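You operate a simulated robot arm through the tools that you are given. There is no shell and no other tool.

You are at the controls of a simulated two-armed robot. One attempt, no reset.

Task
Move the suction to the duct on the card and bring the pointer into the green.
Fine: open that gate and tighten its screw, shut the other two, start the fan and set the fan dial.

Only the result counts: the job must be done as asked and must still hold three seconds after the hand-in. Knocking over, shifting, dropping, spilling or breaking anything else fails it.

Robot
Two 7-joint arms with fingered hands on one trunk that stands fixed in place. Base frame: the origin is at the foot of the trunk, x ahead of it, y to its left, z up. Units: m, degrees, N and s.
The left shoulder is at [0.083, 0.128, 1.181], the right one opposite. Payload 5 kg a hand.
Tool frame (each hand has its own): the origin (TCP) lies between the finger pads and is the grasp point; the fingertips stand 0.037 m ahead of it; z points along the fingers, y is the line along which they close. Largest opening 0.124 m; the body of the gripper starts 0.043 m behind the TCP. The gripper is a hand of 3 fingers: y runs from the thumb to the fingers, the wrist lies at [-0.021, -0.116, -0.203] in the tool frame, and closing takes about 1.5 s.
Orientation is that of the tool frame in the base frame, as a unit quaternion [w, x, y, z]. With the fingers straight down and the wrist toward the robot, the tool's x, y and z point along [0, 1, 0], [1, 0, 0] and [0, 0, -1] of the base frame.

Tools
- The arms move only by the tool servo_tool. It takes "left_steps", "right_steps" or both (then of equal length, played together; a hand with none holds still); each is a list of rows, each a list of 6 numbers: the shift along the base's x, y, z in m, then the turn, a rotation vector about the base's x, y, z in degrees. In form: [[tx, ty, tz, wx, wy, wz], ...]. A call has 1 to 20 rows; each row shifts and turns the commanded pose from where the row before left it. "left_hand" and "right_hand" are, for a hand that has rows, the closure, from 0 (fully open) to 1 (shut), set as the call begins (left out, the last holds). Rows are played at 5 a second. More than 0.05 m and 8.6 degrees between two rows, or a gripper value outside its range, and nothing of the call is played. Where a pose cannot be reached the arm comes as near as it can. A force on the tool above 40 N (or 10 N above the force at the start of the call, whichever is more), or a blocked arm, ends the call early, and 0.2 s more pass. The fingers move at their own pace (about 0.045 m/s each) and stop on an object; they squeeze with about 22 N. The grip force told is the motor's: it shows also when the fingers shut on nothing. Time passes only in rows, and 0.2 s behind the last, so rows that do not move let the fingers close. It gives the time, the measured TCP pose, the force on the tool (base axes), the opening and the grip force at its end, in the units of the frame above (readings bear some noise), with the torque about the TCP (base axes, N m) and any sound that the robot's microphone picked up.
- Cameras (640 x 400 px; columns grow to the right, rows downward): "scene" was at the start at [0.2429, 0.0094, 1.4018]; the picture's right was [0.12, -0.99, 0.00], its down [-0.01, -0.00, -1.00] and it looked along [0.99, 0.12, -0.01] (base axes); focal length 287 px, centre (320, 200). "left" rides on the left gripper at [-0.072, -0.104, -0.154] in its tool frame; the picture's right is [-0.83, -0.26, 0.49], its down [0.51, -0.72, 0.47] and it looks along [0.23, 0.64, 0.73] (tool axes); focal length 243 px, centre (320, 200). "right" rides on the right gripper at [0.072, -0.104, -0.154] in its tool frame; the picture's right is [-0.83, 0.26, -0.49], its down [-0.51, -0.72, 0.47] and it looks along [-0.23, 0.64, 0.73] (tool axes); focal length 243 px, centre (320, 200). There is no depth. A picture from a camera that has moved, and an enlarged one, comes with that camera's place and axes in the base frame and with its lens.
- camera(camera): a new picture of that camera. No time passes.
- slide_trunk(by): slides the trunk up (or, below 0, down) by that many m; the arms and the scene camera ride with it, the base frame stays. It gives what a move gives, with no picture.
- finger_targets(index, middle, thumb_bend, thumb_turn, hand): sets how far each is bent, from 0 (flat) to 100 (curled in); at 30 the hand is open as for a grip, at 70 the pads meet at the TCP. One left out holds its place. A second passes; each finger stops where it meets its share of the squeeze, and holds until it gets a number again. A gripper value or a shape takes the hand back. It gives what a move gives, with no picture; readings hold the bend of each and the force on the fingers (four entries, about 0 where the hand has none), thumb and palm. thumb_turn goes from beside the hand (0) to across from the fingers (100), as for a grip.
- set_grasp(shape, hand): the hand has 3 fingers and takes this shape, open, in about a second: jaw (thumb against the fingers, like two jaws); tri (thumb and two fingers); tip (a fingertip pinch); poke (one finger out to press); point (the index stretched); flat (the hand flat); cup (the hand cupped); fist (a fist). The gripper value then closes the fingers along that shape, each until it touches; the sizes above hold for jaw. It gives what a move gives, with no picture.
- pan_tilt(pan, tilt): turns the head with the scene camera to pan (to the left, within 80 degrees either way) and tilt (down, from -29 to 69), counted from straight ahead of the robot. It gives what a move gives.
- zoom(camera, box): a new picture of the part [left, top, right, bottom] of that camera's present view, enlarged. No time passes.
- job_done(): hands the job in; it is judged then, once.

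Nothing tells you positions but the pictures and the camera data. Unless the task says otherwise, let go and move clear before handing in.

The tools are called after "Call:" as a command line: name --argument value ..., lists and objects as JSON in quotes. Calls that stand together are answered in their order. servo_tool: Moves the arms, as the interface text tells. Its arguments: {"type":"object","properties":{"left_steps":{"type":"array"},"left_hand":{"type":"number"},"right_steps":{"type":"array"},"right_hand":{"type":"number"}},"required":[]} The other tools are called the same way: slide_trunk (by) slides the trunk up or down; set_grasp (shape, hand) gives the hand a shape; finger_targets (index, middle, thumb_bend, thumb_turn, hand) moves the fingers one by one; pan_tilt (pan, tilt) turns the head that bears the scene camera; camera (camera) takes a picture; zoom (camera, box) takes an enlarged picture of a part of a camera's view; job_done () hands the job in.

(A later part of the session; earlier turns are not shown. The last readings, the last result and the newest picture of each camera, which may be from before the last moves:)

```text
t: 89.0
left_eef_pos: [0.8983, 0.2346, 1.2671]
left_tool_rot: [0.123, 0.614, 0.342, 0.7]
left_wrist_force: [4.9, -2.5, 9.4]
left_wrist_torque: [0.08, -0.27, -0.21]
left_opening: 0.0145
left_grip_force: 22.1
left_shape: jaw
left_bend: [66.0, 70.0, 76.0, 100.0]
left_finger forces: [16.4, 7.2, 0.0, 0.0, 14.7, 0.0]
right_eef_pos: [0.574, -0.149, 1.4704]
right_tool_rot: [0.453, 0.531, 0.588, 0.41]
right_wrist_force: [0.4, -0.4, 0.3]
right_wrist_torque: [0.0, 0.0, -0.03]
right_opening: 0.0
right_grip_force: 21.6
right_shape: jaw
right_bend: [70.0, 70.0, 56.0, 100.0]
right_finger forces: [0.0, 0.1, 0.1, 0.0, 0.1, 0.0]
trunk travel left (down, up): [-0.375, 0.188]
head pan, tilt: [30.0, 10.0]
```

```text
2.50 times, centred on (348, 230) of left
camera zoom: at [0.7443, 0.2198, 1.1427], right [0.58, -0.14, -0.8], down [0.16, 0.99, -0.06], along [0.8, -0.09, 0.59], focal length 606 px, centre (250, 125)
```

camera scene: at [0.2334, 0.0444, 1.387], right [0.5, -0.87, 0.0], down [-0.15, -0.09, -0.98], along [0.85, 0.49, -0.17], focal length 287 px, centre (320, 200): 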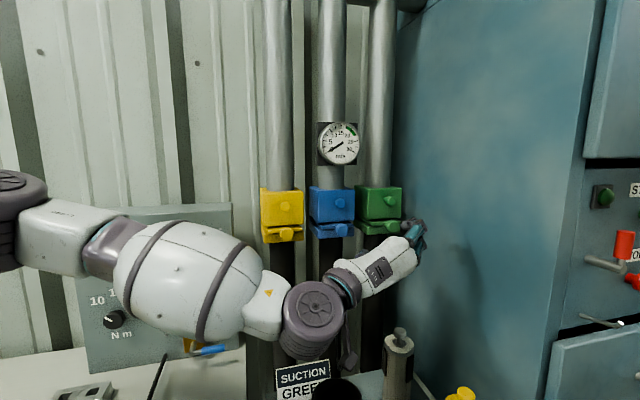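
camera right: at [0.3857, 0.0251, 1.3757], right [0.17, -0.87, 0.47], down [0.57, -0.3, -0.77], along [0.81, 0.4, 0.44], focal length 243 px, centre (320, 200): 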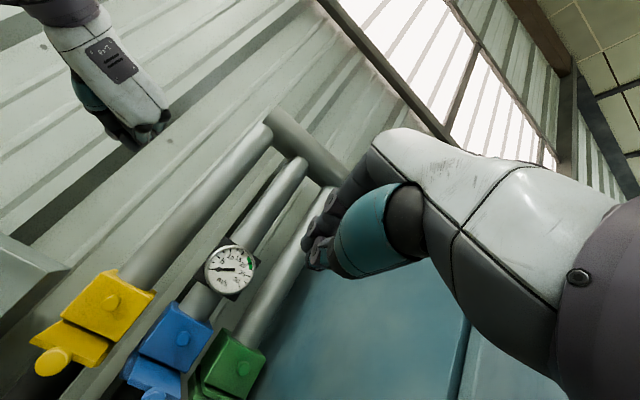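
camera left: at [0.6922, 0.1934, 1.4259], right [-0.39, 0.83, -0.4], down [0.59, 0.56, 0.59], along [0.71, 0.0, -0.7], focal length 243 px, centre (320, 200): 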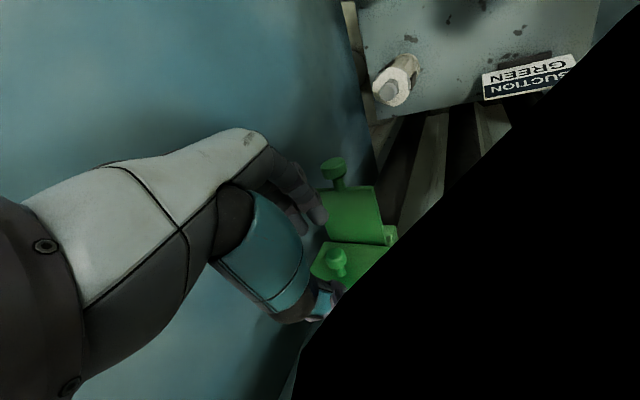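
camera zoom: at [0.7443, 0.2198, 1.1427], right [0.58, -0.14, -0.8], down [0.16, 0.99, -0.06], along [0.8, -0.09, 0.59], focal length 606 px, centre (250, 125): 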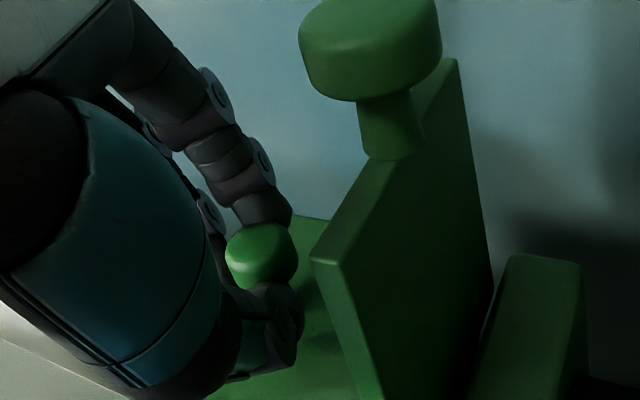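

Call:
servo_tool --left_steps '[[0.0001, -0.0001, 0.0017, 5.303, 5.303, 0], [0.0002, -0.0002, 0.0016, 5.303, 5.303, 0], [0.0004, -0.0004, 0.0016, 5.303, 5.303, 0], [0.0005, -0.0005, 0.0015, 5.303, 5.303, 0], [0.0006, -0.0006, 0.0014, 5.303, 5.303, 0], [0.0008, -0.0008, 0.0013, 5.303, 5.303, 0], [0, 0, 0, 0, 0, 0]]'

Call:
servo_tool --left_steps '[[0.0009, -0.0009, 0.0011, 5.303, 5.303, 0], [0.001, -0.001, 0.0009, 5.303, 5.303, 0], [0.0011, -0.0011, 0.0007, 5.303, 5.303, 0], [0.0011, -0.0011, 0.0005, 5.303, 5.303, 0], [0.0012, -0.0012, 0.0003, 5.303, 5.303, 0], [0.0012, -0.0012, 0.0001, 5.303, 5.303, 0], [0, 0, 0, 0, 0, 0]]'

Call:
zoom --camera "left" --box '[220, 150, 476, 310]'

Call:
zoom --camera "scene" --box '[320, 150, 480, 250]'

```text
t: 90.6
left_eef_pos: [0.9013, 0.2322, 1.273]
left_tool_rot: [-0.144, 0.791, 0.159, 0.573]
left_wrist_force: [10.0, -4.6, 7.3]
left_wrist_torque: [-0.08, -0.4, -0.24]
left_opening: 0.013
left_grip_force: 21.7
left_shape: jaw
left_bend: [65.0, 70.0, 76.0, 100.0]
left_finger forces: [18.0, 8.7, 0.0, 0.0, 12.9, 0.0]
right_eef_pos: [0.5755, -0.1469, 1.4702]
right_tool_rot: [0.454, 0.532, 0.587, 0.408]
right_wrist_force: [1.1, 0.2, 1.0]
right_wrist_torque: [-0.02, 0.03, -0.04]
right_opening: 0.0
right_grip_force: 22.0
right_shape: jaw
right_bend: [70.0, 70.0, 56.0, 100.0]
right_finger forces: [0.0, 0.1, 0.0, 0.0, 0.0, 0.0]
trunk travel left (down, up): [-0.375, 0.188]
head pan, tilt: [30.0, 10.0]
```

```text
t: 92.2
left_eef_pos: [0.91, 0.2261, 1.2758]
left_tool_rot: [-0.391, 0.847, -0.046, 0.357]
left_wrist_force: [4.4, -1.7, -10.0]
left_wrist_torque: [-0.39, -0.14, -0.11]
left_opening: 0.0129
left_grip_force: 22.1
left_shape: jaw
left_bend: [65.0, 70.0, 77.0, 98.0]
left_finger forces: [20.1, 0.7, 0.0, 0.0, 13.3, 0.0]
right_eef_pos: [0.5773, -0.1476, 1.4704]
right_tool_rot: [0.453, 0.531, 0.588, 0.41]
right_wrist_force: [0.0, -0.1, 0.1]
right_wrist_torque: [0.01, 0.02, 0.01]
right_opening: 0.0002
right_grip_force: 22.0
right_shape: jaw
right_bend: [70.0, 70.0, 56.0, 100.0]
right_finger forces: [0.0, 0.0, 0.1, 0.0, 0.0, 0.0]
trunk travel left (down, up): [-0.375, 0.188]
head pan, tilt: [30.0, 10.0]
```

```text
2.50 times, centred on (348, 230) of left
camera zoom: at [0.7375, 0.2289, 1.3743], right [-0.35, 0.79, -0.51], down [0.53, 0.61, 0.58], along [0.77, -0.07, -0.63], focal length 606 px, centre (250, 125)
```

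zoom: 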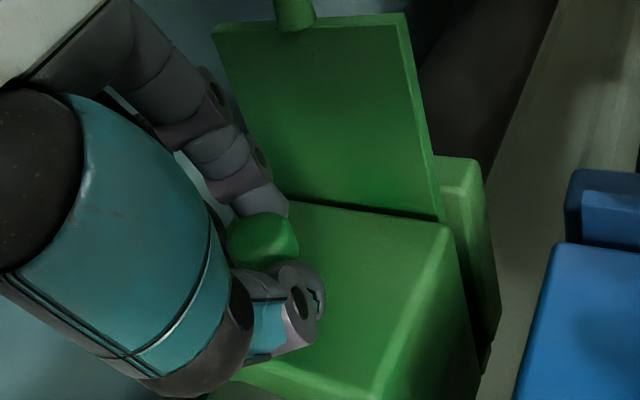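

```text
4.00 times, centred on (400, 200) of scene
camera zoom: at [0.2362, 0.0448, 1.3865], right [0.5, -0.87, 0.0], down [-0.15, -0.09, -0.98], along [0.85, 0.49, -0.18], focal length 1146 px, centre (0, 200)
```

zoom: 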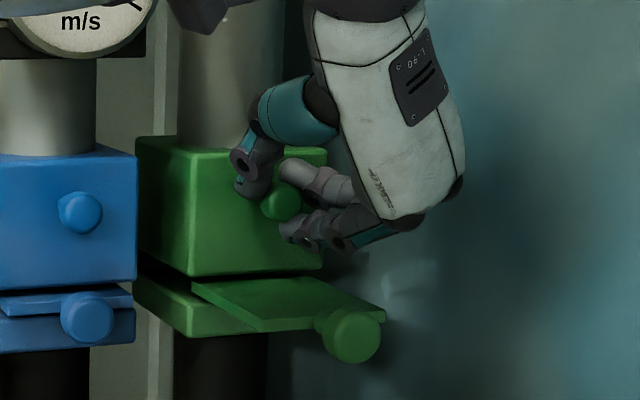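

Torque about the screw axis rose from ~0.1 to ~0.37 N·m during this stroke, suggesting it is getting tight. I'll do a third stroke to confirm: release, back away, rotate back.

Call:
servo_tool --left_steps '[[0, 0, 0, 0, 0, 0], [0, 0, 0, 0, 0, 0], [0, 0, 0, 0, 0, 0], [0, 0, 0, 0, 0, 0], [0, 0, 0, 0, 0, 0], [-0.0122, -0.0133, 0.0087, 0, 0, 0], [-0.0122, -0.0133, 0.0087, 0, 0, 0], [-0.0122, -0.0133, 0.0087, 0, 0, 0], [-0.0122, -0.0133, 0.0087, 0, 0, 0]]' --left_hand 0.55

Call:
zoom --camera "scene" --box '[320, 150, 480, 250]'

```text
t: 94.2
left_eef_pos: [0.8584, 0.1739, 1.3136]
left_tool_rot: [-0.391, 0.846, -0.045, 0.359]
left_wrist_force: [0.6, -0.6, 0.5]
left_wrist_torque: [0.02, -0.01, -0.02]
left_opening: 0.0558
left_grip_force: 0.1
left_shape: jaw
left_bend: [74.0, 47.0, 71.0, 100.0]
left_finger forces: [0.0, 0.1, 0.1, 0.0, 0.0, 0.1]
right_eef_pos: [0.5758, -0.1485, 1.4711]
right_tool_rot: [0.453, 0.53, 0.587, 0.411]
right_wrist_force: [0.0, 0.4, -0.7]
right_wrist_torque: [0.02, -0.03, 0.02]
right_opening: 0.0
right_grip_force: 22.0
right_shape: jaw
right_bend: [70.0, 70.0, 56.0, 100.0]
right_finger forces: [0.1, 0.0, 0.1, 0.0, 0.0, 0.0]
trunk travel left (down, up): [-0.375, 0.188]
head pan, tilt: [30.0, 10.0]
```

```text
4.00 times, centred on (400, 200) of scene
camera zoom: at [0.2336, 0.0442, 1.387], right [0.5, -0.87, 0.0], down [-0.15, -0.09, -0.98], along [0.85, 0.49, -0.17], focal length 1146 px, centre (0, 200)
```

zoom: 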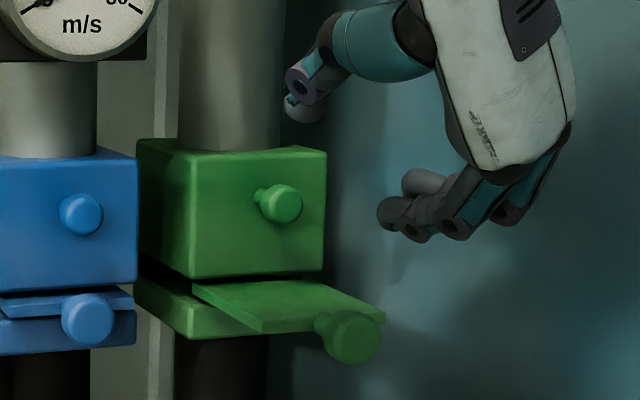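

Call:
servo_tool --left_steps '[[-0.0018, 0.0035, -0.004, -5.303, -5.303, 0], [-0.0018, 0.0035, -0.004, -5.303, -5.303, 0], [-0.0018, 0.0035, -0.004, -5.303, -5.303, 0], [-0.0018, 0.0035, -0.004, -5.303, -5.303, 0], [-0.0018, 0.0035, -0.004, -5.303, -5.303, 0], [-0.0018, 0.0035, -0.004, -5.303, -5.303, 0], [-0.0018, 0.0035, -0.004, -5.303, -5.303, 0], [-0.0018, 0.0035, -0.004, -5.303, -5.303, 0], [-0.0018, 0.0035, -0.004, -5.303, -5.303, 0], [-0.0018, 0.0035, -0.004, -5.303, -5.303, 0], [-0.0018, 0.0035, -0.004, -5.303, -5.303, 0], [-0.0018, 0.0035, -0.004, -5.303, -5.303, 0]]'

Call:
zoom --camera "left" --box '[220, 150, 476, 310]'

```text
t: 96.8
left_eef_pos: [0.8384, 0.2155, 1.2629]
left_tool_rot: [0.125, 0.615, 0.343, 0.699]
left_wrist_force: [-1.1, -0.4, 0.6]
left_wrist_torque: [0.01, -0.01, 0.02]
left_opening: 0.0556
left_grip_force: 0.1
left_shape: jaw
left_bend: [74.0, 47.0, 71.0, 100.0]
left_finger forces: [0.0, 0.1, 0.0, 0.0, 0.0, 0.0]
right_eef_pos: [0.5756, -0.1475, 1.47]
right_tool_rot: [0.453, 0.531, 0.587, 0.409]
right_wrist_force: [-0.6, 0.1, -0.8]
right_wrist_torque: [0.0, 0.01, 0.03]
right_opening: 0.0
right_grip_force: 22.4
right_shape: jaw
right_bend: [70.0, 70.0, 56.0, 100.0]
right_finger forces: [0.0, 0.0, 0.1, 0.0, 0.0, 0.0]
trunk travel left (down, up): [-0.375, 0.188]
head pan, tilt: [30.0, 10.0]
```

```text
2.50 times, centred on (348, 230) of left
camera zoom: at [0.6833, 0.1993, 1.14], right [0.58, -0.14, -0.8], down [0.16, 0.99, -0.06], along [0.8, -0.09, 0.59], focal length 606 px, centre (250, 125)
```

zoom: 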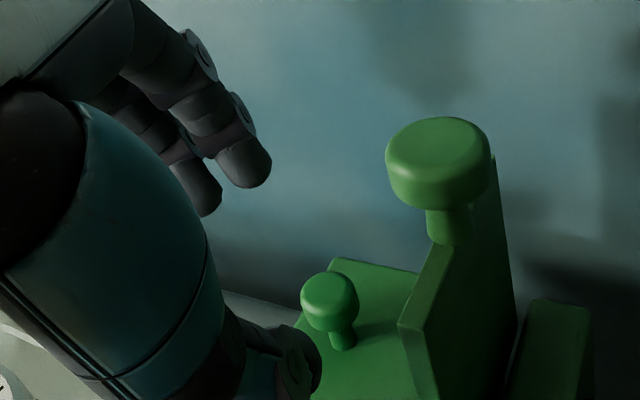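

Call:
servo_tool --left_steps '[[0.012, 0.0039, 0.0006, 0, 0, 0], [0.012, 0.0039, 0.0006, 0, 0, 0], [0.012, 0.0039, 0.0006, 0, 0, 0], [0.012, 0.0039, 0.0006, 0, 0, 0], [0.012, 0.0039, 0.0006, 0, 0, 0], [0, 0, 0, 0, 0, 0]]' --left_hand 0.6

Call:
servo_tool --left_steps '[[0, 0, 0, 0, 0, 0], [0, 0, 0, 0, 0, 0], [0, 0, 0, 0, 0, 0], [0, 0, 0, 0, 0, 0], [0, 0, 0, 0, 0, 0], [0, 0, 0, 0, 0, 0], [0, 0, 0, 0, 0, 0]]' --left_hand 1

Call:
servo_tool --left_steps '[[0.0001, -0.0001, 0.0017, 5.303, 5.303, 0], [0.0002, -0.0002, 0.0016, 5.303, 5.303, 0], [0.0004, -0.0004, 0.0016, 5.303, 5.303, 0], [0, 0, 0, 0, 0, 0]]'

Call:
zoom --camera "left" --box '[220, 150, 476, 310]'

```text
t: 98.2
left_eef_pos: [0.8973, 0.2345, 1.2684]
left_tool_rot: [0.124, 0.614, 0.342, 0.7]
left_wrist_force: [-2.0, -2.1, 0.0]
left_wrist_torque: [-0.04, 0.07, 0.07]
left_opening: 0.0496
left_grip_force: 0.0
left_shape: jaw
left_bend: [74.0, 49.0, 73.0, 100.0]
left_finger forces: [0.0, 0.0, 0.0, 0.1, 3.0, 0.0]
right_eef_pos: [0.5747, -0.1475, 1.4707]
right_tool_rot: [0.454, 0.531, 0.587, 0.41]
right_wrist_force: [0.3, -0.4, -0.5]
right_wrist_torque: [0.02, 0.0, -0.01]
right_opening: 0.0001
right_grip_force: 21.7
right_shape: jaw
right_bend: [70.0, 70.0, 56.0, 100.0]
right_finger forces: [0.0, 0.1, 0.0, 0.0, 0.1, 0.0]
trunk travel left (down, up): [-0.375, 0.188]
head pan, tilt: [30.0, 10.0]
```

```text
t: 99.8
left_eef_pos: [0.8963, 0.2364, 1.2675]
left_tool_rot: [0.123, 0.615, 0.342, 0.7]
left_wrist_force: [1.9, -0.5, 4.1]
left_wrist_torque: [-0.03, -0.17, -0.1]
left_opening: 0.0159
left_grip_force: 22.0
left_shape: jaw
left_bend: [65.0, 70.0, 76.0, 100.0]
left_finger forces: [15.8, 1.6, 0.0, 0.0, 13.8, 0.1]
right_eef_pos: [0.574, -0.1473, 1.4709]
right_tool_rot: [0.454, 0.531, 0.586, 0.41]
right_wrist_force: [1.2, -0.1, 0.3]
right_wrist_torque: [0.02, 0.02, -0.04]
right_opening: 0.0003
right_grip_force: 21.7
right_shape: jaw
right_bend: [70.0, 70.0, 56.0, 100.0]
right_finger forces: [0.0, 0.1, 0.1, 0.0, 0.1, 0.1]
trunk travel left (down, up): [-0.375, 0.188]
head pan, tilt: [30.0, 10.0]
```

```text
t: 100.8
left_eef_pos: [0.8986, 0.2342, 1.2734]
left_tool_rot: [-0.011, 0.716, 0.257, 0.649]
left_wrist_force: [8.1, -2.7, 8.9]
left_wrist_torque: [-0.15, -0.43, -0.15]
left_opening: 0.0149
left_grip_force: 21.6
left_shape: jaw
left_bend: [65.0, 70.0, 76.0, 100.0]
left_finger forces: [19.2, 0.0, 0.1, 0.0, 11.8, 0.1]
right_eef_pos: [0.5752, -0.1474, 1.4709]
right_tool_rot: [0.454, 0.532, 0.587, 0.409]
right_wrist_force: [0.2, 0.6, 0.1]
right_wrist_torque: [0.01, -0.03, 0.01]
right_opening: 0.0001
right_grip_force: 22.3
right_shape: jaw
right_bend: [70.0, 70.0, 56.0, 100.0]
right_finger forces: [0.0, 0.1, 0.1, 0.0, 0.0, 0.0]
trunk travel left (down, up): [-0.375, 0.188]
head pan, tilt: [30.0, 10.0]
```

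```text
2.50 times, centred on (348, 230) of left
camera zoom: at [0.7154, 0.2469, 1.1964], right [0.33, 0.11, -0.94], down [0.17, 0.97, 0.17], along [0.93, -0.22, 0.3], focal length 606 px, centre (250, 125)
```

zoom: 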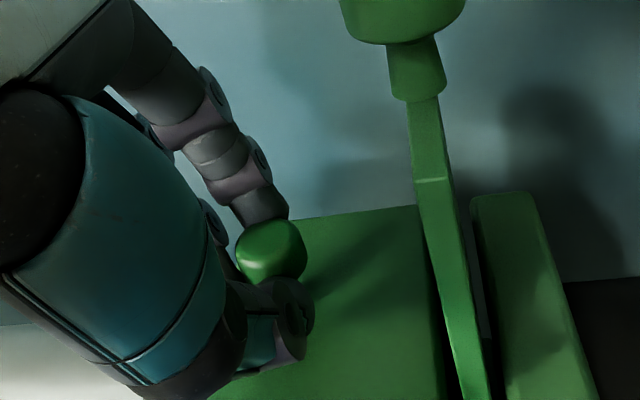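

Torque jumped to ~0.41 N·m within the first 22°, unlike the first stroke: the screw is at its stop. A little more torque for good measure, then release and retreat.

Call:
servo_tool --left_steps '[[0.0005, -0.0005, 0.0015, 5.303, 5.303, 0], [0.0006, -0.0006, 0.0014, 5.303, 5.303, 0], [0, 0, 0, 0, 0, 0]]'

Call:
servo_tool --left_steps '[[0, 0, 0, 0, 0, 0], [0, 0, 0, 0, 0, 0], [0, 0, 0, 0, 0, 0], [0, 0, 0, 0, 0, 0], [0, 0, 0, 0, 0, 0]]' --left_hand 0.55

Call:
zoom --camera "left" --box '[220, 150, 476, 310]'

```text
t: 101.6
left_eef_pos: [0.9011, 0.2326, 1.274]
left_tool_rot: [-0.101, 0.77, 0.193, 0.6]
left_wrist_force: [8.9, -2.6, 2.3]
left_wrist_torque: [-0.15, -0.27, -0.11]
left_opening: 0.0147
left_grip_force: 22.1
left_shape: jaw
left_bend: [64.0, 70.0, 77.0, 100.0]
left_finger forces: [18.8, 0.4, 0.1, 0.1, 12.0, 0.0]
right_eef_pos: [0.5763, -0.1475, 1.4701]
right_tool_rot: [0.453, 0.53, 0.588, 0.41]
right_wrist_force: [0.0, 0.7, 0.0]
right_wrist_torque: [-0.03, -0.02, -0.01]
right_opening: 0.0001
right_grip_force: 21.8
right_shape: jaw
right_bend: [70.0, 70.0, 56.0, 100.0]
right_finger forces: [0.0, 0.1, 0.0, 0.0, 0.0, 0.1]
trunk travel left (down, up): [-0.375, 0.188]
head pan, tilt: [30.0, 10.0]
```

```text
t: 102.8
left_eef_pos: [0.8979, 0.2325, 1.276]
left_tool_rot: [-0.1, 0.769, 0.194, 0.6]
left_wrist_force: [-3.0, -1.7, -0.3]
left_wrist_torque: [-0.03, 0.01, 0.1]
left_opening: 0.0558
left_grip_force: 0.1
left_shape: jaw
left_bend: [74.0, 47.0, 72.0, 100.0]
left_finger forces: [0.0, 0.0, 0.1, 0.0, 2.9, 0.0]
right_eef_pos: [0.5743, -0.1473, 1.4713]
right_tool_rot: [0.454, 0.531, 0.587, 0.41]
right_wrist_force: [-0.2, 0.5, -0.2]
right_wrist_torque: [-0.01, -0.03, 0.04]
right_opening: 0.0
right_grip_force: 21.5
right_shape: jaw
right_bend: [70.0, 70.0, 56.0, 100.0]
right_finger forces: [0.0, 0.0, 0.1, 0.0, 0.0, 0.0]
trunk travel left (down, up): [-0.375, 0.188]
head pan, tilt: [30.0, 10.0]
```

```text
2.50 times, centred on (348, 230) of left
camera zoom: at [0.7053, 0.2556, 1.2375], right [0.16, 0.28, -0.95], down [0.22, 0.92, 0.31], along [0.96, -0.26, 0.08], focal length 606 px, centre (250, 125)
```

zoom: 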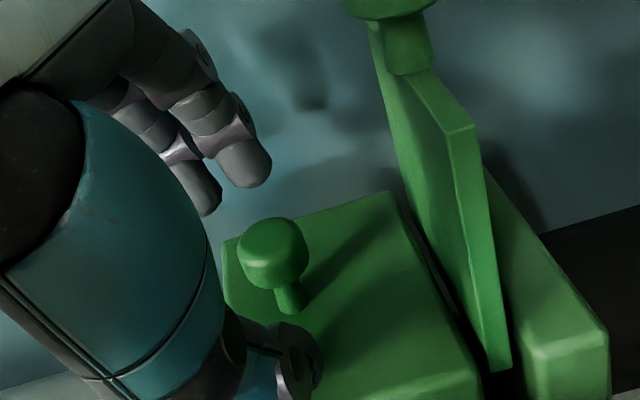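

The grips of strokes 2–3 may have had the thumb rubbing the box, so I'll do one more stroke with a cleaner grip to be certain. Retreat and rotate back.

Call:
servo_tool --left_steps '[[-0.0133, -0.0058, 0.0039, 0, 0, 0], [-0.0133, -0.0058, 0.0039, 0, 0, 0], [-0.0133, -0.0058, 0.0039, 0, 0, 0], [-0.0133, -0.0058, 0.0039, 0, 0, 0], [-0.0014, 0.0013, -0.0051, -5.303, -5.303, 0], [-0.0014, 0.0013, -0.0051, -5.303, -5.303, 0], [-0.0014, 0.0013, -0.0051, -5.303, -5.303, 0], [-0.0014, 0.0013, -0.0051, -5.303, -5.303, 0], [-0.0014, 0.0013, -0.0051, -5.303, -5.303, 0]]'

Call:
zoom --camera "left" --box '[220, 150, 476, 310]'

Call:
zoom --camera "left" --box '[330, 250, 394, 290]'

```text
t: 104.8
left_eef_pos: [0.8394, 0.2152, 1.2655]
left_tool_rot: [0.123, 0.614, 0.343, 0.7]
left_wrist_force: [0.3, -0.6, -0.9]
left_wrist_torque: [-0.01, -0.01, 0.01]
left_opening: 0.0557
left_grip_force: 0.0
left_shape: jaw
left_bend: [74.0, 47.0, 71.0, 100.0]
left_finger forces: [0.0, 0.0, 0.0, 0.0, 0.1, 0.1]
right_eef_pos: [0.5757, -0.148, 1.4696]
right_tool_rot: [0.453, 0.531, 0.587, 0.41]
right_wrist_force: [0.6, -0.3, 0.0]
right_wrist_torque: [0.01, 0.0, 0.01]
right_opening: 0.0
right_grip_force: 22.1
right_shape: jaw
right_bend: [70.0, 70.0, 56.0, 100.0]
right_finger forces: [0.1, 0.0, 0.0, 0.0, 0.0, 0.0]
trunk travel left (down, up): [-0.375, 0.188]
head pan, tilt: [30.0, 10.0]
```

```text
2.50 times, centred on (348, 230) of left
camera zoom: at [0.6848, 0.1999, 1.1421], right [0.58, -0.14, -0.8], down [0.16, 0.99, -0.06], along [0.8, -0.09, 0.59], focal length 606 px, centre (250, 125)
```

zoom: 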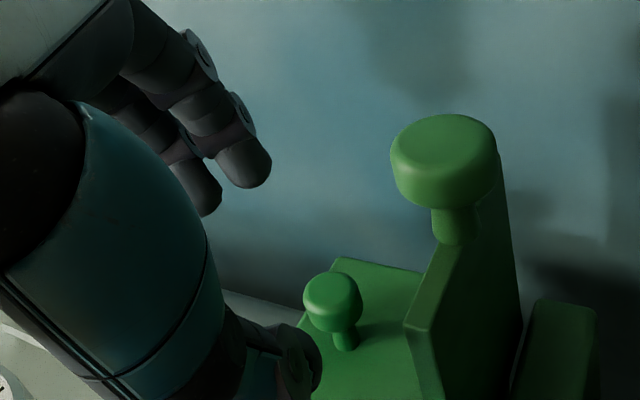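

```text
10.00 times, centred on (362, 270) of left
camera zoom: at [0.6848, 0.1999, 1.1421], right [0.58, -0.14, -0.8], down [0.16, 0.99, -0.06], along [0.8, -0.09, 0.59], focal length 2426 px, centre (-100, -500)
```

zoom: 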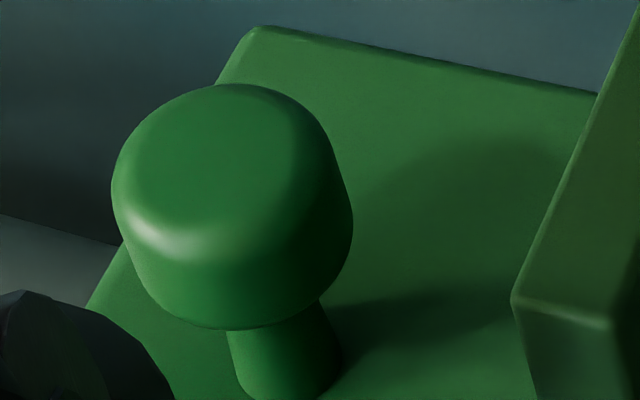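

Call:
servo_tool --left_steps '[[0.0118, 0.0039, 0, 0, 0, 0], [0.0118, 0.0039, 0, 0, 0, 0], [0.0118, 0.0039, 0, 0, 0, 0], [0.0118, 0.0039, 0, 0, 0, 0], [0.0095, 0.0032, 0, 0, 0, 0], [0, 0, 0, 0, 0, 0]]' --left_hand 0.65

Call:
servo_tool --left_steps '[[0, 0, 0, 0, 0, 0], [0, 0, 0, 0, 0, 0], [0, 0, 0, 0, 0, 0], [0, 0, 0, 0, 0, 0], [0, 0, 0, 0, 0, 0], [0, 0, 0, 0, 0, 0], [0, 0, 0, 0, 0, 0]]' --left_hand 1

Call:
servo_tool --left_steps '[[0.0001, -0.0001, 0.0017, 5.303, 5.303, 0], [0, 0, 0, 0, 0, 0]]'

Call:
servo_tool --left_steps '[[0.0002, -0.0002, 0.0016, 5.303, 5.303, 0], [0, 0, 0, 0, 0, 0]]'

Call:
servo_tool --left_steps '[[0.0004, -0.0004, 0.0016, 5.303, 5.303, 0], [0, 0, 0, 0, 0, 0]]'

Call:
servo_tool --left_steps '[[0.0005, -0.0005, 0.0015, 5.303, 5.303, 0], [0, 0, 0, 0, 0, 0]]'

```text
t: 106.2
left_eef_pos: [0.8946, 0.2343, 1.2669]
left_tool_rot: [0.123, 0.615, 0.342, 0.7]
left_wrist_force: [0.4, 0.6, -0.7]
left_wrist_torque: [0.0, 0.0, -0.03]
left_opening: 0.0442
left_grip_force: 0.1
left_shape: jaw
left_bend: [74.0, 51.0, 73.0, 100.0]
left_finger forces: [0.0, 0.1, 0.0, 0.1, 0.1, 0.0]
right_eef_pos: [0.5743, -0.1466, 1.4721]
right_tool_rot: [0.454, 0.531, 0.587, 0.41]
right_wrist_force: [-0.5, 0.7, 0.4]
right_wrist_torque: [0.04, 0.02, 0.05]
right_opening: 0.0
right_grip_force: 22.1
right_shape: jaw
right_bend: [70.0, 70.0, 56.0, 100.0]
right_finger forces: [0.0, 0.1, 0.0, 0.0, 0.1, 0.0]
trunk travel left (down, up): [-0.375, 0.188]
head pan, tilt: [30.0, 10.0]
```

```text
t: 107.8
left_eef_pos: [0.8956, 0.2353, 1.2664]
left_tool_rot: [0.125, 0.615, 0.343, 0.7]
left_wrist_force: [0.5, 4.1, -1.1]
left_wrist_torque: [-0.06, -0.03, 0.14]
left_opening: 0.0115
left_grip_force: 22.3
left_shape: jaw
left_bend: [72.0, 70.0, 74.0, 100.0]
left_finger forces: [13.9, 4.2, 0.1, 0.1, 19.4, 0.1]
right_eef_pos: [0.575, -0.146, 1.471]
right_tool_rot: [0.454, 0.531, 0.587, 0.409]
right_wrist_force: [-0.4, -0.8, 0.7]
right_wrist_torque: [0.05, 0.0, -0.04]
right_opening: 0.0002
right_grip_force: 21.7
right_shape: jaw
right_bend: [70.0, 70.0, 56.0, 100.0]
right_finger forces: [0.0, 0.1, 0.0, 0.0, 0.1, 0.1]
trunk travel left (down, up): [-0.375, 0.188]
head pan, tilt: [30.0, 10.0]
```

```text
t: 108.4
left_eef_pos: [0.895, 0.2358, 1.2671]
left_tool_rot: [0.079, 0.652, 0.315, 0.686]
left_wrist_force: [1.4, 2.3, 1.2]
left_wrist_torque: [-0.08, -0.12, 0.07]
left_opening: 0.0116
left_grip_force: 22.0
left_shape: jaw
left_bend: [72.0, 70.0, 74.0, 100.0]
left_finger forces: [15.3, 2.6, 0.1, 0.1, 18.3, 0.1]
right_eef_pos: [0.5751, -0.1472, 1.4708]
right_tool_rot: [0.453, 0.53, 0.588, 0.411]
right_wrist_force: [0.2, 0.3, 0.0]
right_wrist_torque: [0.02, -0.01, -0.04]
right_opening: 0.0
right_grip_force: 21.8
right_shape: jaw
right_bend: [70.0, 70.0, 56.0, 100.0]
right_finger forces: [0.0, 0.0, 0.1, 0.1, 0.1, 0.0]
trunk travel left (down, up): [-0.375, 0.188]
head pan, tilt: [30.0, 10.0]
```

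```text
t: 109.0
left_eef_pos: [0.8962, 0.2354, 1.2691]
left_tool_rot: [0.035, 0.685, 0.286, 0.669]
left_wrist_force: [0.0, 4.0, 2.1]
left_wrist_torque: [-0.11, -0.17, 0.09]
left_opening: 0.0113
left_grip_force: 21.9
left_shape: jaw
left_bend: [72.0, 70.0, 74.0, 100.0]
left_finger forces: [15.1, 1.9, 0.0, 0.0, 17.7, 0.1]
right_eef_pos: [0.5751, -0.1463, 1.4718]
right_tool_rot: [0.453, 0.53, 0.587, 0.41]
right_wrist_force: [0.6, 0.2, -1.0]
right_wrist_torque: [0.01, -0.01, -0.02]
right_opening: 0.0
right_grip_force: 22.5
right_shape: jaw
right_bend: [70.0, 70.0, 56.0, 100.0]
right_finger forces: [0.0, 0.0, 0.1, 0.0, 0.0, 0.1]
trunk travel left (down, up): [-0.375, 0.188]
head pan, tilt: [30.0, 10.0]
```

```text
t: 109.6
left_eef_pos: [0.8972, 0.235, 1.2716]
left_tool_rot: [-0.01, 0.717, 0.256, 0.649]
left_wrist_force: [1.1, 5.1, 2.5]
left_wrist_torque: [-0.13, -0.23, 0.13]
left_opening: 0.0115
left_grip_force: 21.9
left_shape: jaw
left_bend: [72.0, 70.0, 74.0, 100.0]
left_finger forces: [15.9, 2.0, 0.1, 0.1, 18.0, 0.0]
right_eef_pos: [0.5749, -0.1454, 1.4708]
right_tool_rot: [0.453, 0.531, 0.588, 0.408]
right_wrist_force: [0.6, 0.3, -0.5]
right_wrist_torque: [-0.02, -0.04, 0.02]
right_opening: 0.0
right_grip_force: 21.3
right_shape: jaw
right_bend: [70.0, 70.0, 56.0, 100.0]
right_finger forces: [0.1, 0.0, 0.1, 0.1, 0.1, 0.0]
trunk travel left (down, up): [-0.375, 0.188]
head pan, tilt: [30.0, 10.0]
```

```text
t: 110.2
left_eef_pos: [0.8976, 0.2337, 1.2732]
left_tool_rot: [-0.055, 0.745, 0.225, 0.626]
left_wrist_force: [3.5, 5.9, 4.5]
left_wrist_torque: [-0.06, -0.29, 0.16]
left_opening: 0.0109
left_grip_force: 22.0
left_shape: jaw
left_bend: [72.0, 70.0, 74.0, 100.0]
left_finger forces: [14.6, 7.4, 0.1, 0.0, 17.5, 0.1]
right_eef_pos: [0.5753, -0.1456, 1.4707]
right_tool_rot: [0.454, 0.531, 0.587, 0.409]
right_wrist_force: [-0.2, 0.0, 0.0]
right_wrist_torque: [-0.02, 0.0, -0.05]
right_opening: 0.0
right_grip_force: 22.1
right_shape: jaw
right_bend: [70.0, 70.0, 56.0, 100.0]
right_finger forces: [0.0, 0.1, 0.0, 0.0, 0.0, 0.0]
trunk travel left (down, up): [-0.375, 0.188]
head pan, tilt: [30.0, 10.0]
```

Torque now climbs steadily from the start and saturates, as against a hard stop, so the screw is tight. Release and retreat the left hand.

Call:
servo_tool --left_steps '[[0.0006, -0.0006, 0.0014, 5.303, 5.303, 0], [0, 0, 0, 0, 0, 0]]'

Call:
servo_tool --left_steps '[[0, 0, 0, 0, 0, 0], [0, 0, 0, 0, 0, 0], [0, 0, 0, 0, 0, 0], [0, 0, 0, 0, 0, 0], [0, 0, 0, 0, 0, 0], [-0.0133, -0.0058, 0.0039, 0, 0, 0], [-0.0133, -0.0058, 0.0039, 0, 0, 0], [-0.0133, -0.0058, 0.0039, 0, 0, 0], [-0.0133, -0.0058, 0.0039, 0, 0, 0]]' --left_hand 0.55

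Call:
zoom --camera "left" --box '[220, 150, 476, 310]'

Call:
camera --camera "scene"

```text
t: 110.8
left_eef_pos: [0.8982, 0.2335, 1.2734]
left_tool_rot: [-0.1, 0.769, 0.193, 0.601]
left_wrist_force: [4.4, 2.9, 4.1]
left_wrist_torque: [-0.1, -0.31, 0.08]
left_opening: 0.0104
left_grip_force: 21.9
left_shape: jaw
left_bend: [72.0, 70.0, 74.0, 100.0]
left_finger forces: [16.1, 5.1, 0.0, 0.0, 17.1, 0.0]
right_eef_pos: [0.5762, -0.1462, 1.4708]
right_tool_rot: [0.453, 0.53, 0.588, 0.41]
right_wrist_force: [0.6, 0.7, -0.2]
right_wrist_torque: [-0.01, -0.03, -0.05]
right_opening: 0.0
right_grip_force: 22.0
right_shape: jaw
right_bend: [70.0, 70.0, 56.0, 100.0]
right_finger forces: [0.0, 0.0, 0.1, 0.0, 0.1, 0.0]
trunk travel left (down, up): [-0.375, 0.188]
head pan, tilt: [30.0, 10.0]
```

```text
t: 112.8
left_eef_pos: [0.8444, 0.2091, 1.2892]
left_tool_rot: [-0.099, 0.769, 0.194, 0.601]
left_wrist_force: [-0.8, 0.6, -0.1]
left_wrist_torque: [0.02, 0.0, -0.03]
left_opening: 0.0552
left_grip_force: 0.1
left_shape: jaw
left_bend: [74.0, 47.0, 71.0, 100.0]
left_finger forces: [0.1, 0.0, 0.0, 0.0, 0.0, 0.1]
right_eef_pos: [0.5746, -0.1481, 1.4705]
right_tool_rot: [0.453, 0.53, 0.587, 0.411]
right_wrist_force: [-0.9, -0.2, 1.2]
right_wrist_torque: [0.02, -0.02, 0.02]
right_opening: 0.0
right_grip_force: 22.2
right_shape: jaw
right_bend: [70.0, 70.0, 56.0, 100.0]
right_finger forces: [0.0, 0.1, 0.1, 0.0, 0.1, 0.1]
trunk travel left (down, up): [-0.375, 0.188]
head pan, tilt: [30.0, 10.0]
```

```text
2.50 times, centred on (348, 230) of left
camera zoom: at [0.6503, 0.2323, 1.2508], right [0.16, 0.28, -0.95], down [0.22, 0.93, 0.31], along [0.96, -0.26, 0.09], focal length 606 px, centre (250, 125)
```

zoom: 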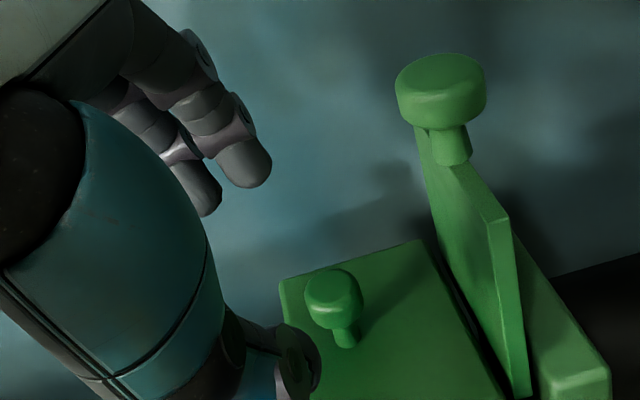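

```text
taken
camera scene: at [0.2329, 0.0444, 1.3871], right [0.5, -0.87, 0.0], down [-0.15, -0.09, -0.98], along [0.85, 0.49, -0.17], focal length 287 px, centre (320, 200)
```

scene: 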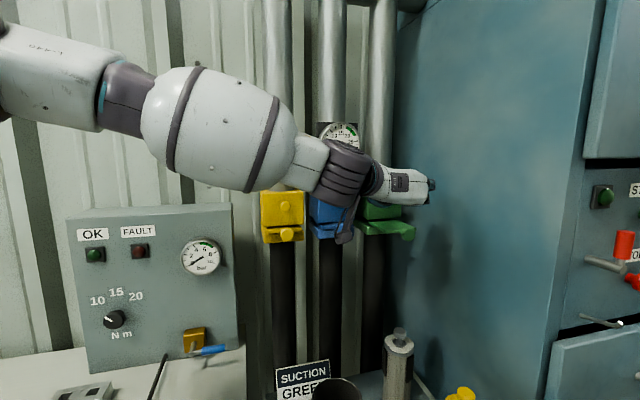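

Now move the left arm back and up-left so it clears the gates and the gauge view.

Call:
servo_tool --left_steps '[[-0.0175, -0.0175, 0.01, 0, 0, 0], [-0.0175, -0.0175, 0.01, 0, 0, 0], [-0.0175, -0.0175, 0.01, 0, 0, 0], [-0.0175, -0.0175, 0.01, 0, 0, 0], [-0.02, 0.03, 0.015, 0, 0, 0], [-0.02, 0.03, 0.015, 0, 0, 0], [-0.02, 0.03, 0.015, 0, 0, 0], [-0.02, 0.03, 0.015, 0, 0, 0], [-0.02, 0.03, 0.015, 0, 0, 0], [-0.02, 0.03, 0.015, 0, 0, 0], [-0.02, 0.03, 0.015, 0, 0, 0], [-0.02, 0.03, 0.015, 0, 0, 0]]'

Call:
camera --camera "scene"

```text
t: 115.4
left_eef_pos: [0.611, 0.3776, 1.4516]
left_tool_rot: [-0.101, 0.768, 0.193, 0.602]
left_wrist_force: [-1.0, -0.1, -0.1]
left_wrist_torque: [0.02, -0.02, 0.01]
left_opening: 0.0557
left_grip_force: 0.1
left_shape: jaw
left_bend: [74.0, 47.0, 71.0, 100.0]
left_finger forces: [0.0, 0.0, 0.0, 0.1, 0.0, 0.0]
right_eef_pos: [0.5727, -0.151, 1.472]
right_tool_rot: [0.454, 0.531, 0.586, 0.411]
right_wrist_force: [-0.4, 0.0, 0.3]
right_wrist_torque: [0.01, 0.01, 0.02]
right_opening: 0.0002
right_grip_force: 21.9
right_shape: jaw
right_bend: [70.0, 70.0, 56.0, 100.0]
right_finger forces: [0.0, 0.1, 0.1, 0.1, 0.0, 0.1]
trunk travel left (down, up): [-0.375, 0.188]
head pan, tilt: [30.0, 10.0]
```

```text
taken
camera scene: at [0.2316, 0.042, 1.3875], right [0.5, -0.87, 0.0], down [-0.15, -0.08, -0.99], along [0.85, 0.49, -0.17], focal length 287 px, centre (320, 200)
```

scene: 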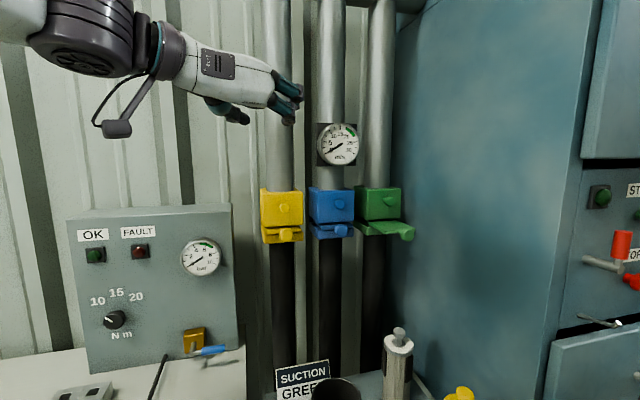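

Gates are set. Now the right hand for the panel: level it, roll it so the fingers are upper-right, yaw toward the panel and bring it in front of START (≈(0.872,−0.188,1.286)).

Call:
pan_tilt --pan -15 --tilt 10

Call:
servo_tool --right_steps '[[0.011, -0.0066, -0.0108, 0, -7.25, 0], [0.011, -0.0066, -0.0108, 0, -7.25, 0], [0.011, -0.0066, -0.0108, 7.5, 0, 0], [0.011, -0.0066, -0.0108, 7.5, 0, 0], [0.011, -0.0066, -0.0108, 7.5, 0, 0], [0.011, -0.0066, -0.0108, 7.5, 0, 0], [0.011, -0.0066, -0.0108, 7.5, 0, 0], [0.011, -0.0066, -0.0108, 7.5, 0, 0], [0.011, -0.0066, -0.0108, 7.5, 0, 0], [0.011, -0.0066, -0.0108, 7.5, 0, 0], [0.011, -0.0066, -0.0108, 0, 0, 7], [0.011, -0.0066, -0.0108, 0, 0, 7], [0.011, -0.0066, -0.0108, 0, 0, 7], [0.011, -0.0066, -0.0108, 0, 0, 7], [0.011, -0.0066, -0.0108, 0, 0, 7]]'

Call:
camera --camera "scene"

Call:
camera --camera "right"

```text
t: 116.5
left_eef_pos: [0.6138, 0.3795, 1.4495]
left_tool_rot: [-0.1, 0.769, 0.195, 0.601]
left_wrist_force: [0.2, -0.3, 0.0]
left_wrist_torque: [-0.01, 0.0, 0.0]
left_opening: 0.0555
left_grip_force: 0.1
left_shape: jaw
left_bend: [74.0, 47.0, 71.0, 100.0]
left_finger forces: [0.0, 0.0, 0.1, 0.0, 0.1, 0.0]
right_eef_pos: [0.5753, -0.1475, 1.4711]
right_tool_rot: [0.453, 0.531, 0.587, 0.409]
right_wrist_force: [-0.5, -0.3, 0.6]
right_wrist_torque: [0.02, 0.01, 0.03]
right_opening: 0.0
right_grip_force: 21.6
right_shape: jaw
right_bend: [70.0, 70.0, 56.0, 100.0]
right_finger forces: [0.0, 0.1, 0.0, 0.0, 0.0, 0.1]
trunk travel left (down, up): [-0.375, 0.188]
head pan, tilt: [-15.0, 10.0]
```

```text
t: 119.9
left_eef_pos: [0.6205, 0.378, 1.4459]
left_tool_rot: [-0.101, 0.771, 0.193, 0.598]
left_wrist_force: [1.0, 0.3, -0.8]
left_wrist_torque: [0.07, 0.04, 0.01]
left_opening: 0.0558
left_grip_force: 0.1
left_shape: jaw
left_bend: [74.0, 47.0, 71.0, 100.0]
left_finger forces: [0.0, 0.0, 0.1, 0.0, 0.0, 0.1]
right_eef_pos: [0.5957, -0.2499, 1.5506]
right_tool_rot: [0.035, 0.476, 0.498, 0.725]
right_wrist_force: [1.3, -0.3, -0.1]
right_wrist_torque: [0.02, -0.05, 0.08]
right_opening: 0.0
right_grip_force: 21.9
right_shape: jaw
right_bend: [70.0, 70.0, 56.0, 100.0]
right_finger forces: [0.1, 0.0, 0.0, 0.0, 0.0, 0.0]
right hand out of reach, approached as far as the arm can: row 1, 2, 4, 5, 6, 7, 8, 9, 11, 12, 13
trunk travel left (down, up): [-0.375, 0.188]
head pan, tilt: [-15.0, 10.0]
stopped in row 15 (right hand): the arm was blocked; the commanded pose is now the measured one
```

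```text
taken
camera scene: at [0.2498, -0.0261, 1.3855], right [-0.26, -0.97, 0.0], down [-0.17, 0.05, -0.98], along [0.95, -0.26, -0.18], focal length 287 px, centre (320, 200)
```

scene: 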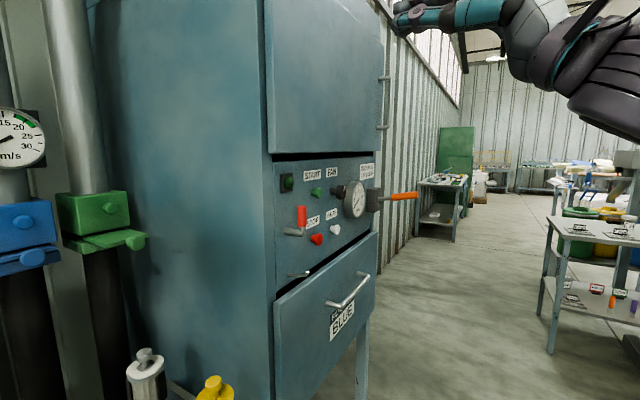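

```text
taken
camera right: at [0.4021, -0.2657, 1.5101], right [0.21, -0.91, -0.37], down [0.31, 0.42, -0.85], along [0.93, 0.06, 0.37], focal length 243 px, centre (320, 200)
```

right: 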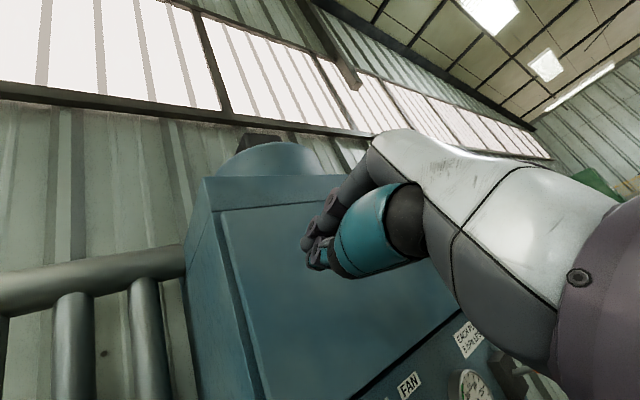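

The right hand already has the orientation I want (pointing at the panel, fingers upper-right) though high and folded. I'll extend it forward and down toward START.

Call:
servo_tool --right_steps '[[0.02, -0.005, -0.01, 0, 0, 0], [0.02, -0.005, -0.02, 0, 0, 0], [0.02, -0.005, -0.025, 0, 0, 0], [0.02, -0.002, -0.03, 0, 0, 0], [0.02, 0, -0.03, 0, 0, 0], [0.02, 0, -0.03, 0, 0, 0], [0.02, 0, -0.03, 0, 0, 0], [0.02, 0, -0.03, 0, 0, 0]]'

Call:
camera --camera "scene"

Call:
camera --camera "right"

```text
t: 121.7
left_eef_pos: [0.6159, 0.3797, 1.4479]
left_tool_rot: [-0.101, 0.769, 0.194, 0.601]
left_wrist_force: [-0.3, -0.8, -0.4]
left_wrist_torque: [0.0, 0.0, 0.0]
left_opening: 0.0557
left_grip_force: 0.1
left_shape: jaw
left_bend: [74.0, 47.0, 71.0, 100.0]
left_finger forces: [0.1, 0.1, 0.1, 0.1, 0.0, 0.1]
right_eef_pos: [0.7212, -0.2827, 1.5385]
right_tool_rot: [0.031, 0.482, 0.503, 0.716]
right_wrist_force: [-0.2, 0.8, -0.1]
right_wrist_torque: [-0.01, -0.01, 0.0]
right_opening: 0.0
right_grip_force: 22.5
right_shape: jaw
right_bend: [70.0, 70.0, 56.0, 100.0]
right_finger forces: [0.0, 0.1, 0.1, 0.0, 0.0, 0.1]
right hand out of reach, approached as far as the arm can: row 2, 3, 4, 5, 6, 7, 8
trunk travel left (down, up): [-0.375, 0.188]
head pan, tilt: [-15.0, 10.0]
```

```text
taken
camera scene: at [0.2441, -0.0262, 1.3867], right [-0.26, -0.97, 0.0], down [-0.17, 0.05, -0.98], along [0.95, -0.25, -0.17], focal length 287 px, centre (320, 200)
```

scene: 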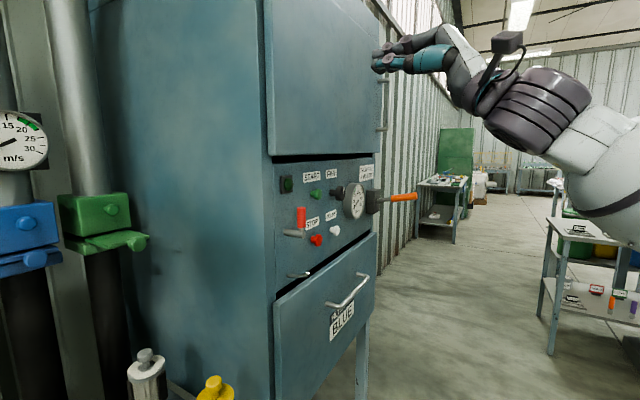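

```text
taken
camera right: at [0.5253, -0.3003, 1.5036], right [0.2, -0.91, -0.37], down [0.29, 0.41, -0.86], along [0.93, 0.07, 0.35], focal length 243 px, centre (320, 200)
```

right: 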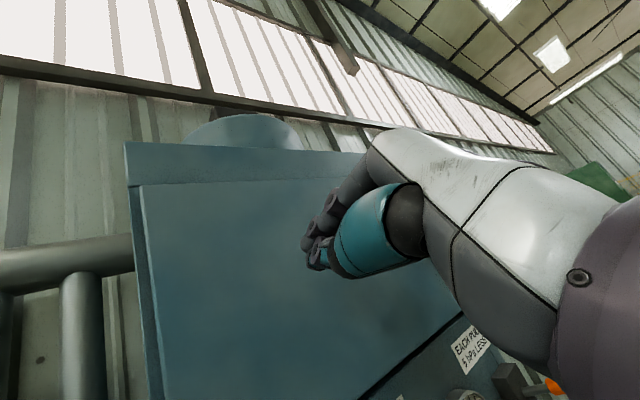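

The right arm can't level the fingers here (wrist limit), but fingers pitched ~35° downward should be natural and still fine for pressing. I'll un-roll and pitch the hand down.

Call:
servo_tool --right_steps '[[-0.01, 0, 0, -5.08, -4.82, -0.36], [-0.01, 0, 0, -5.08, -4.82, -0.36], [-0.01, 0, 0, -5.08, -4.82, -0.36], [-0.01, 0, 0, -5.08, -4.82, -0.36], [-0.01, 0, 0, -5.08, -4.82, -0.36], [0, 0, 0, -5.08, -4.82, -0.36], [0, 0, 0, -5.08, -4.82, -0.36], [0, 0, 0, -4.82, 5.08, 0], [0, 0, 0, -4.82, 5.08, 0], [0, 0, 0, -4.82, 5.08, 0], [0, 0, 0, -4.82, 5.08, 0], [0, 0, 0, -4.82, 5.08, 0], [0, 0, 0, 0, 0, -6.7], [0, 0, 0, 0, 0, -6.7], [0, 0, 0, 0, 0, -6.7]]'

Call:
camera --camera "scene"

Call:
camera --camera "right"

```text
t: 124.9
left_eef_pos: [0.6123, 0.3823, 1.449]
left_tool_rot: [-0.1, 0.769, 0.195, 0.601]
left_wrist_force: [0.1, 0.1, 0.5]
left_wrist_torque: [-0.02, 0.02, -0.04]
left_opening: 0.0557
left_grip_force: 0.0
left_shape: jaw
left_bend: [74.0, 47.0, 71.0, 100.0]
left_finger forces: [0.0, 0.0, 0.1, 0.0, 0.0, 0.1]
right_eef_pos: [0.6643, -0.2824, 1.5986]
right_tool_rot: [0.295, 0.425, 0.764, 0.387]
right_wrist_force: [-3.5, 1.3, 4.5]
right_wrist_torque: [-0.19, 0.2, -0.18]
right_opening: 0.0
right_grip_force: 22.7
right_shape: jaw
right_bend: [70.0, 70.0, 56.0, 100.0]
right_finger forces: [0.0, 0.1, 0.1, 0.0, 0.0, 0.0]
right hand out of reach, approached as far as the arm can: row 1, 2, 3, 4
trunk travel left (down, up): [-0.375, 0.188]
head pan, tilt: [-15.0, 10.0]
```

```text
taken
camera scene: at [0.2406, -0.0244, 1.3878], right [-0.26, -0.97, 0.0], down [-0.17, 0.04, -0.99], along [0.95, -0.25, -0.17], focal length 287 px, centre (320, 200)
```

scene: 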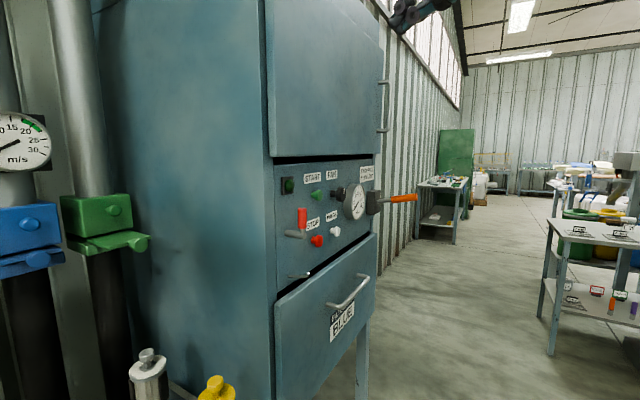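

```text
taken
camera right: at [0.4679, -0.3075, 1.583], right [0.11, -0.81, 0.58], down [0.3, -0.53, -0.79], along [0.95, 0.26, 0.18], focal length 243 px, centre (320, 200)
```

right: 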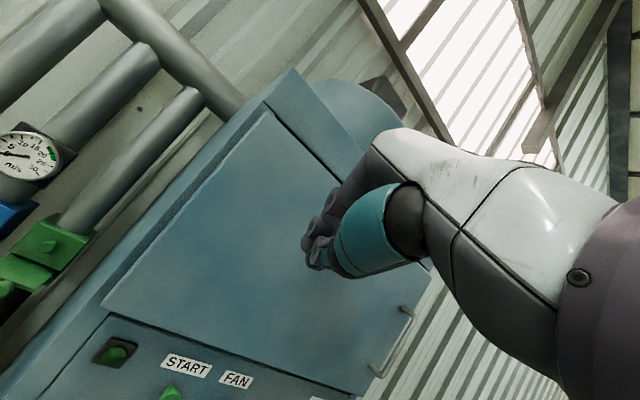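

Yaw 24°, pitch −32° now. Move down toward a spot in front of START.

Call:
servo_tool --right_steps '[[0.008, 0.003, -0.029, 0, 0, 0], [0.01, 0.003, -0.029, 0, 0, 0], [0.012, 0.004, -0.029, 0, 0, 0], [0.012, 0.004, -0.029, 0, 0, 0], [0.012, 0.004, -0.029, 0, 0, 0], [0.012, 0.004, -0.029, 0, 0, 0], [0.012, 0.004, -0.029, 0, 0, 0], [0.012, 0.004, -0.029, 0, 0, 0], [0.012, 0.004, -0.029, 0, 0, 0]]'

Call:
camera --camera "scene"

Call:
camera --camera "right"

```text
t: 126.9
left_eef_pos: [0.6157, 0.3802, 1.4485]
left_tool_rot: [-0.1, 0.77, 0.193, 0.601]
left_wrist_force: [0.0, -0.3, 0.7]
left_wrist_torque: [-0.06, -0.01, 0.01]
left_opening: 0.0555
left_grip_force: 0.1
left_shape: jaw
left_bend: [74.0, 47.0, 71.0, 100.0]
left_finger forces: [0.0, 0.1, 0.0, 0.0, 0.0, 0.0]
right_eef_pos: [0.771, -0.2516, 1.333]
right_tool_rot: [0.294, 0.426, 0.764, 0.387]
right_wrist_force: [-0.5, -0.2, 0.4]
right_wrist_torque: [0.01, 0.06, 0.01]
right_opening: 0.0002
right_grip_force: 22.5
right_shape: jaw
right_bend: [70.0, 70.0, 56.0, 100.0]
right_finger forces: [0.1, 0.0, 0.1, 0.0, 0.0, 0.0]
trunk travel left (down, up): [-0.375, 0.188]
head pan, tilt: [-15.0, 10.0]
```

```text
taken
camera scene: at [0.2447, -0.0267, 1.3866], right [-0.26, -0.97, 0.0], down [-0.17, 0.05, -0.98], along [0.95, -0.25, -0.17], focal length 287 px, centre (320, 200)
```

scene: 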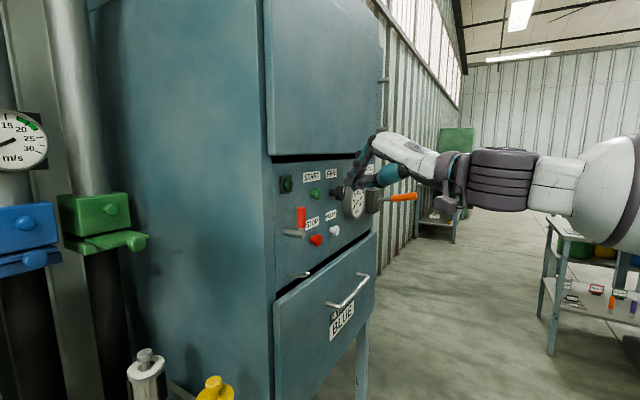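

```text
taken
camera right: at [0.5736, -0.2767, 1.3176], right [0.11, -0.81, 0.58], down [0.3, -0.53, -0.8], along [0.95, 0.26, 0.18], focal length 243 px, centre (320, 200)
```

right: 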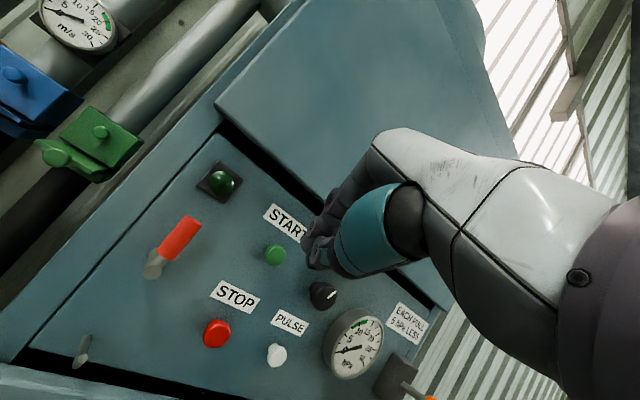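

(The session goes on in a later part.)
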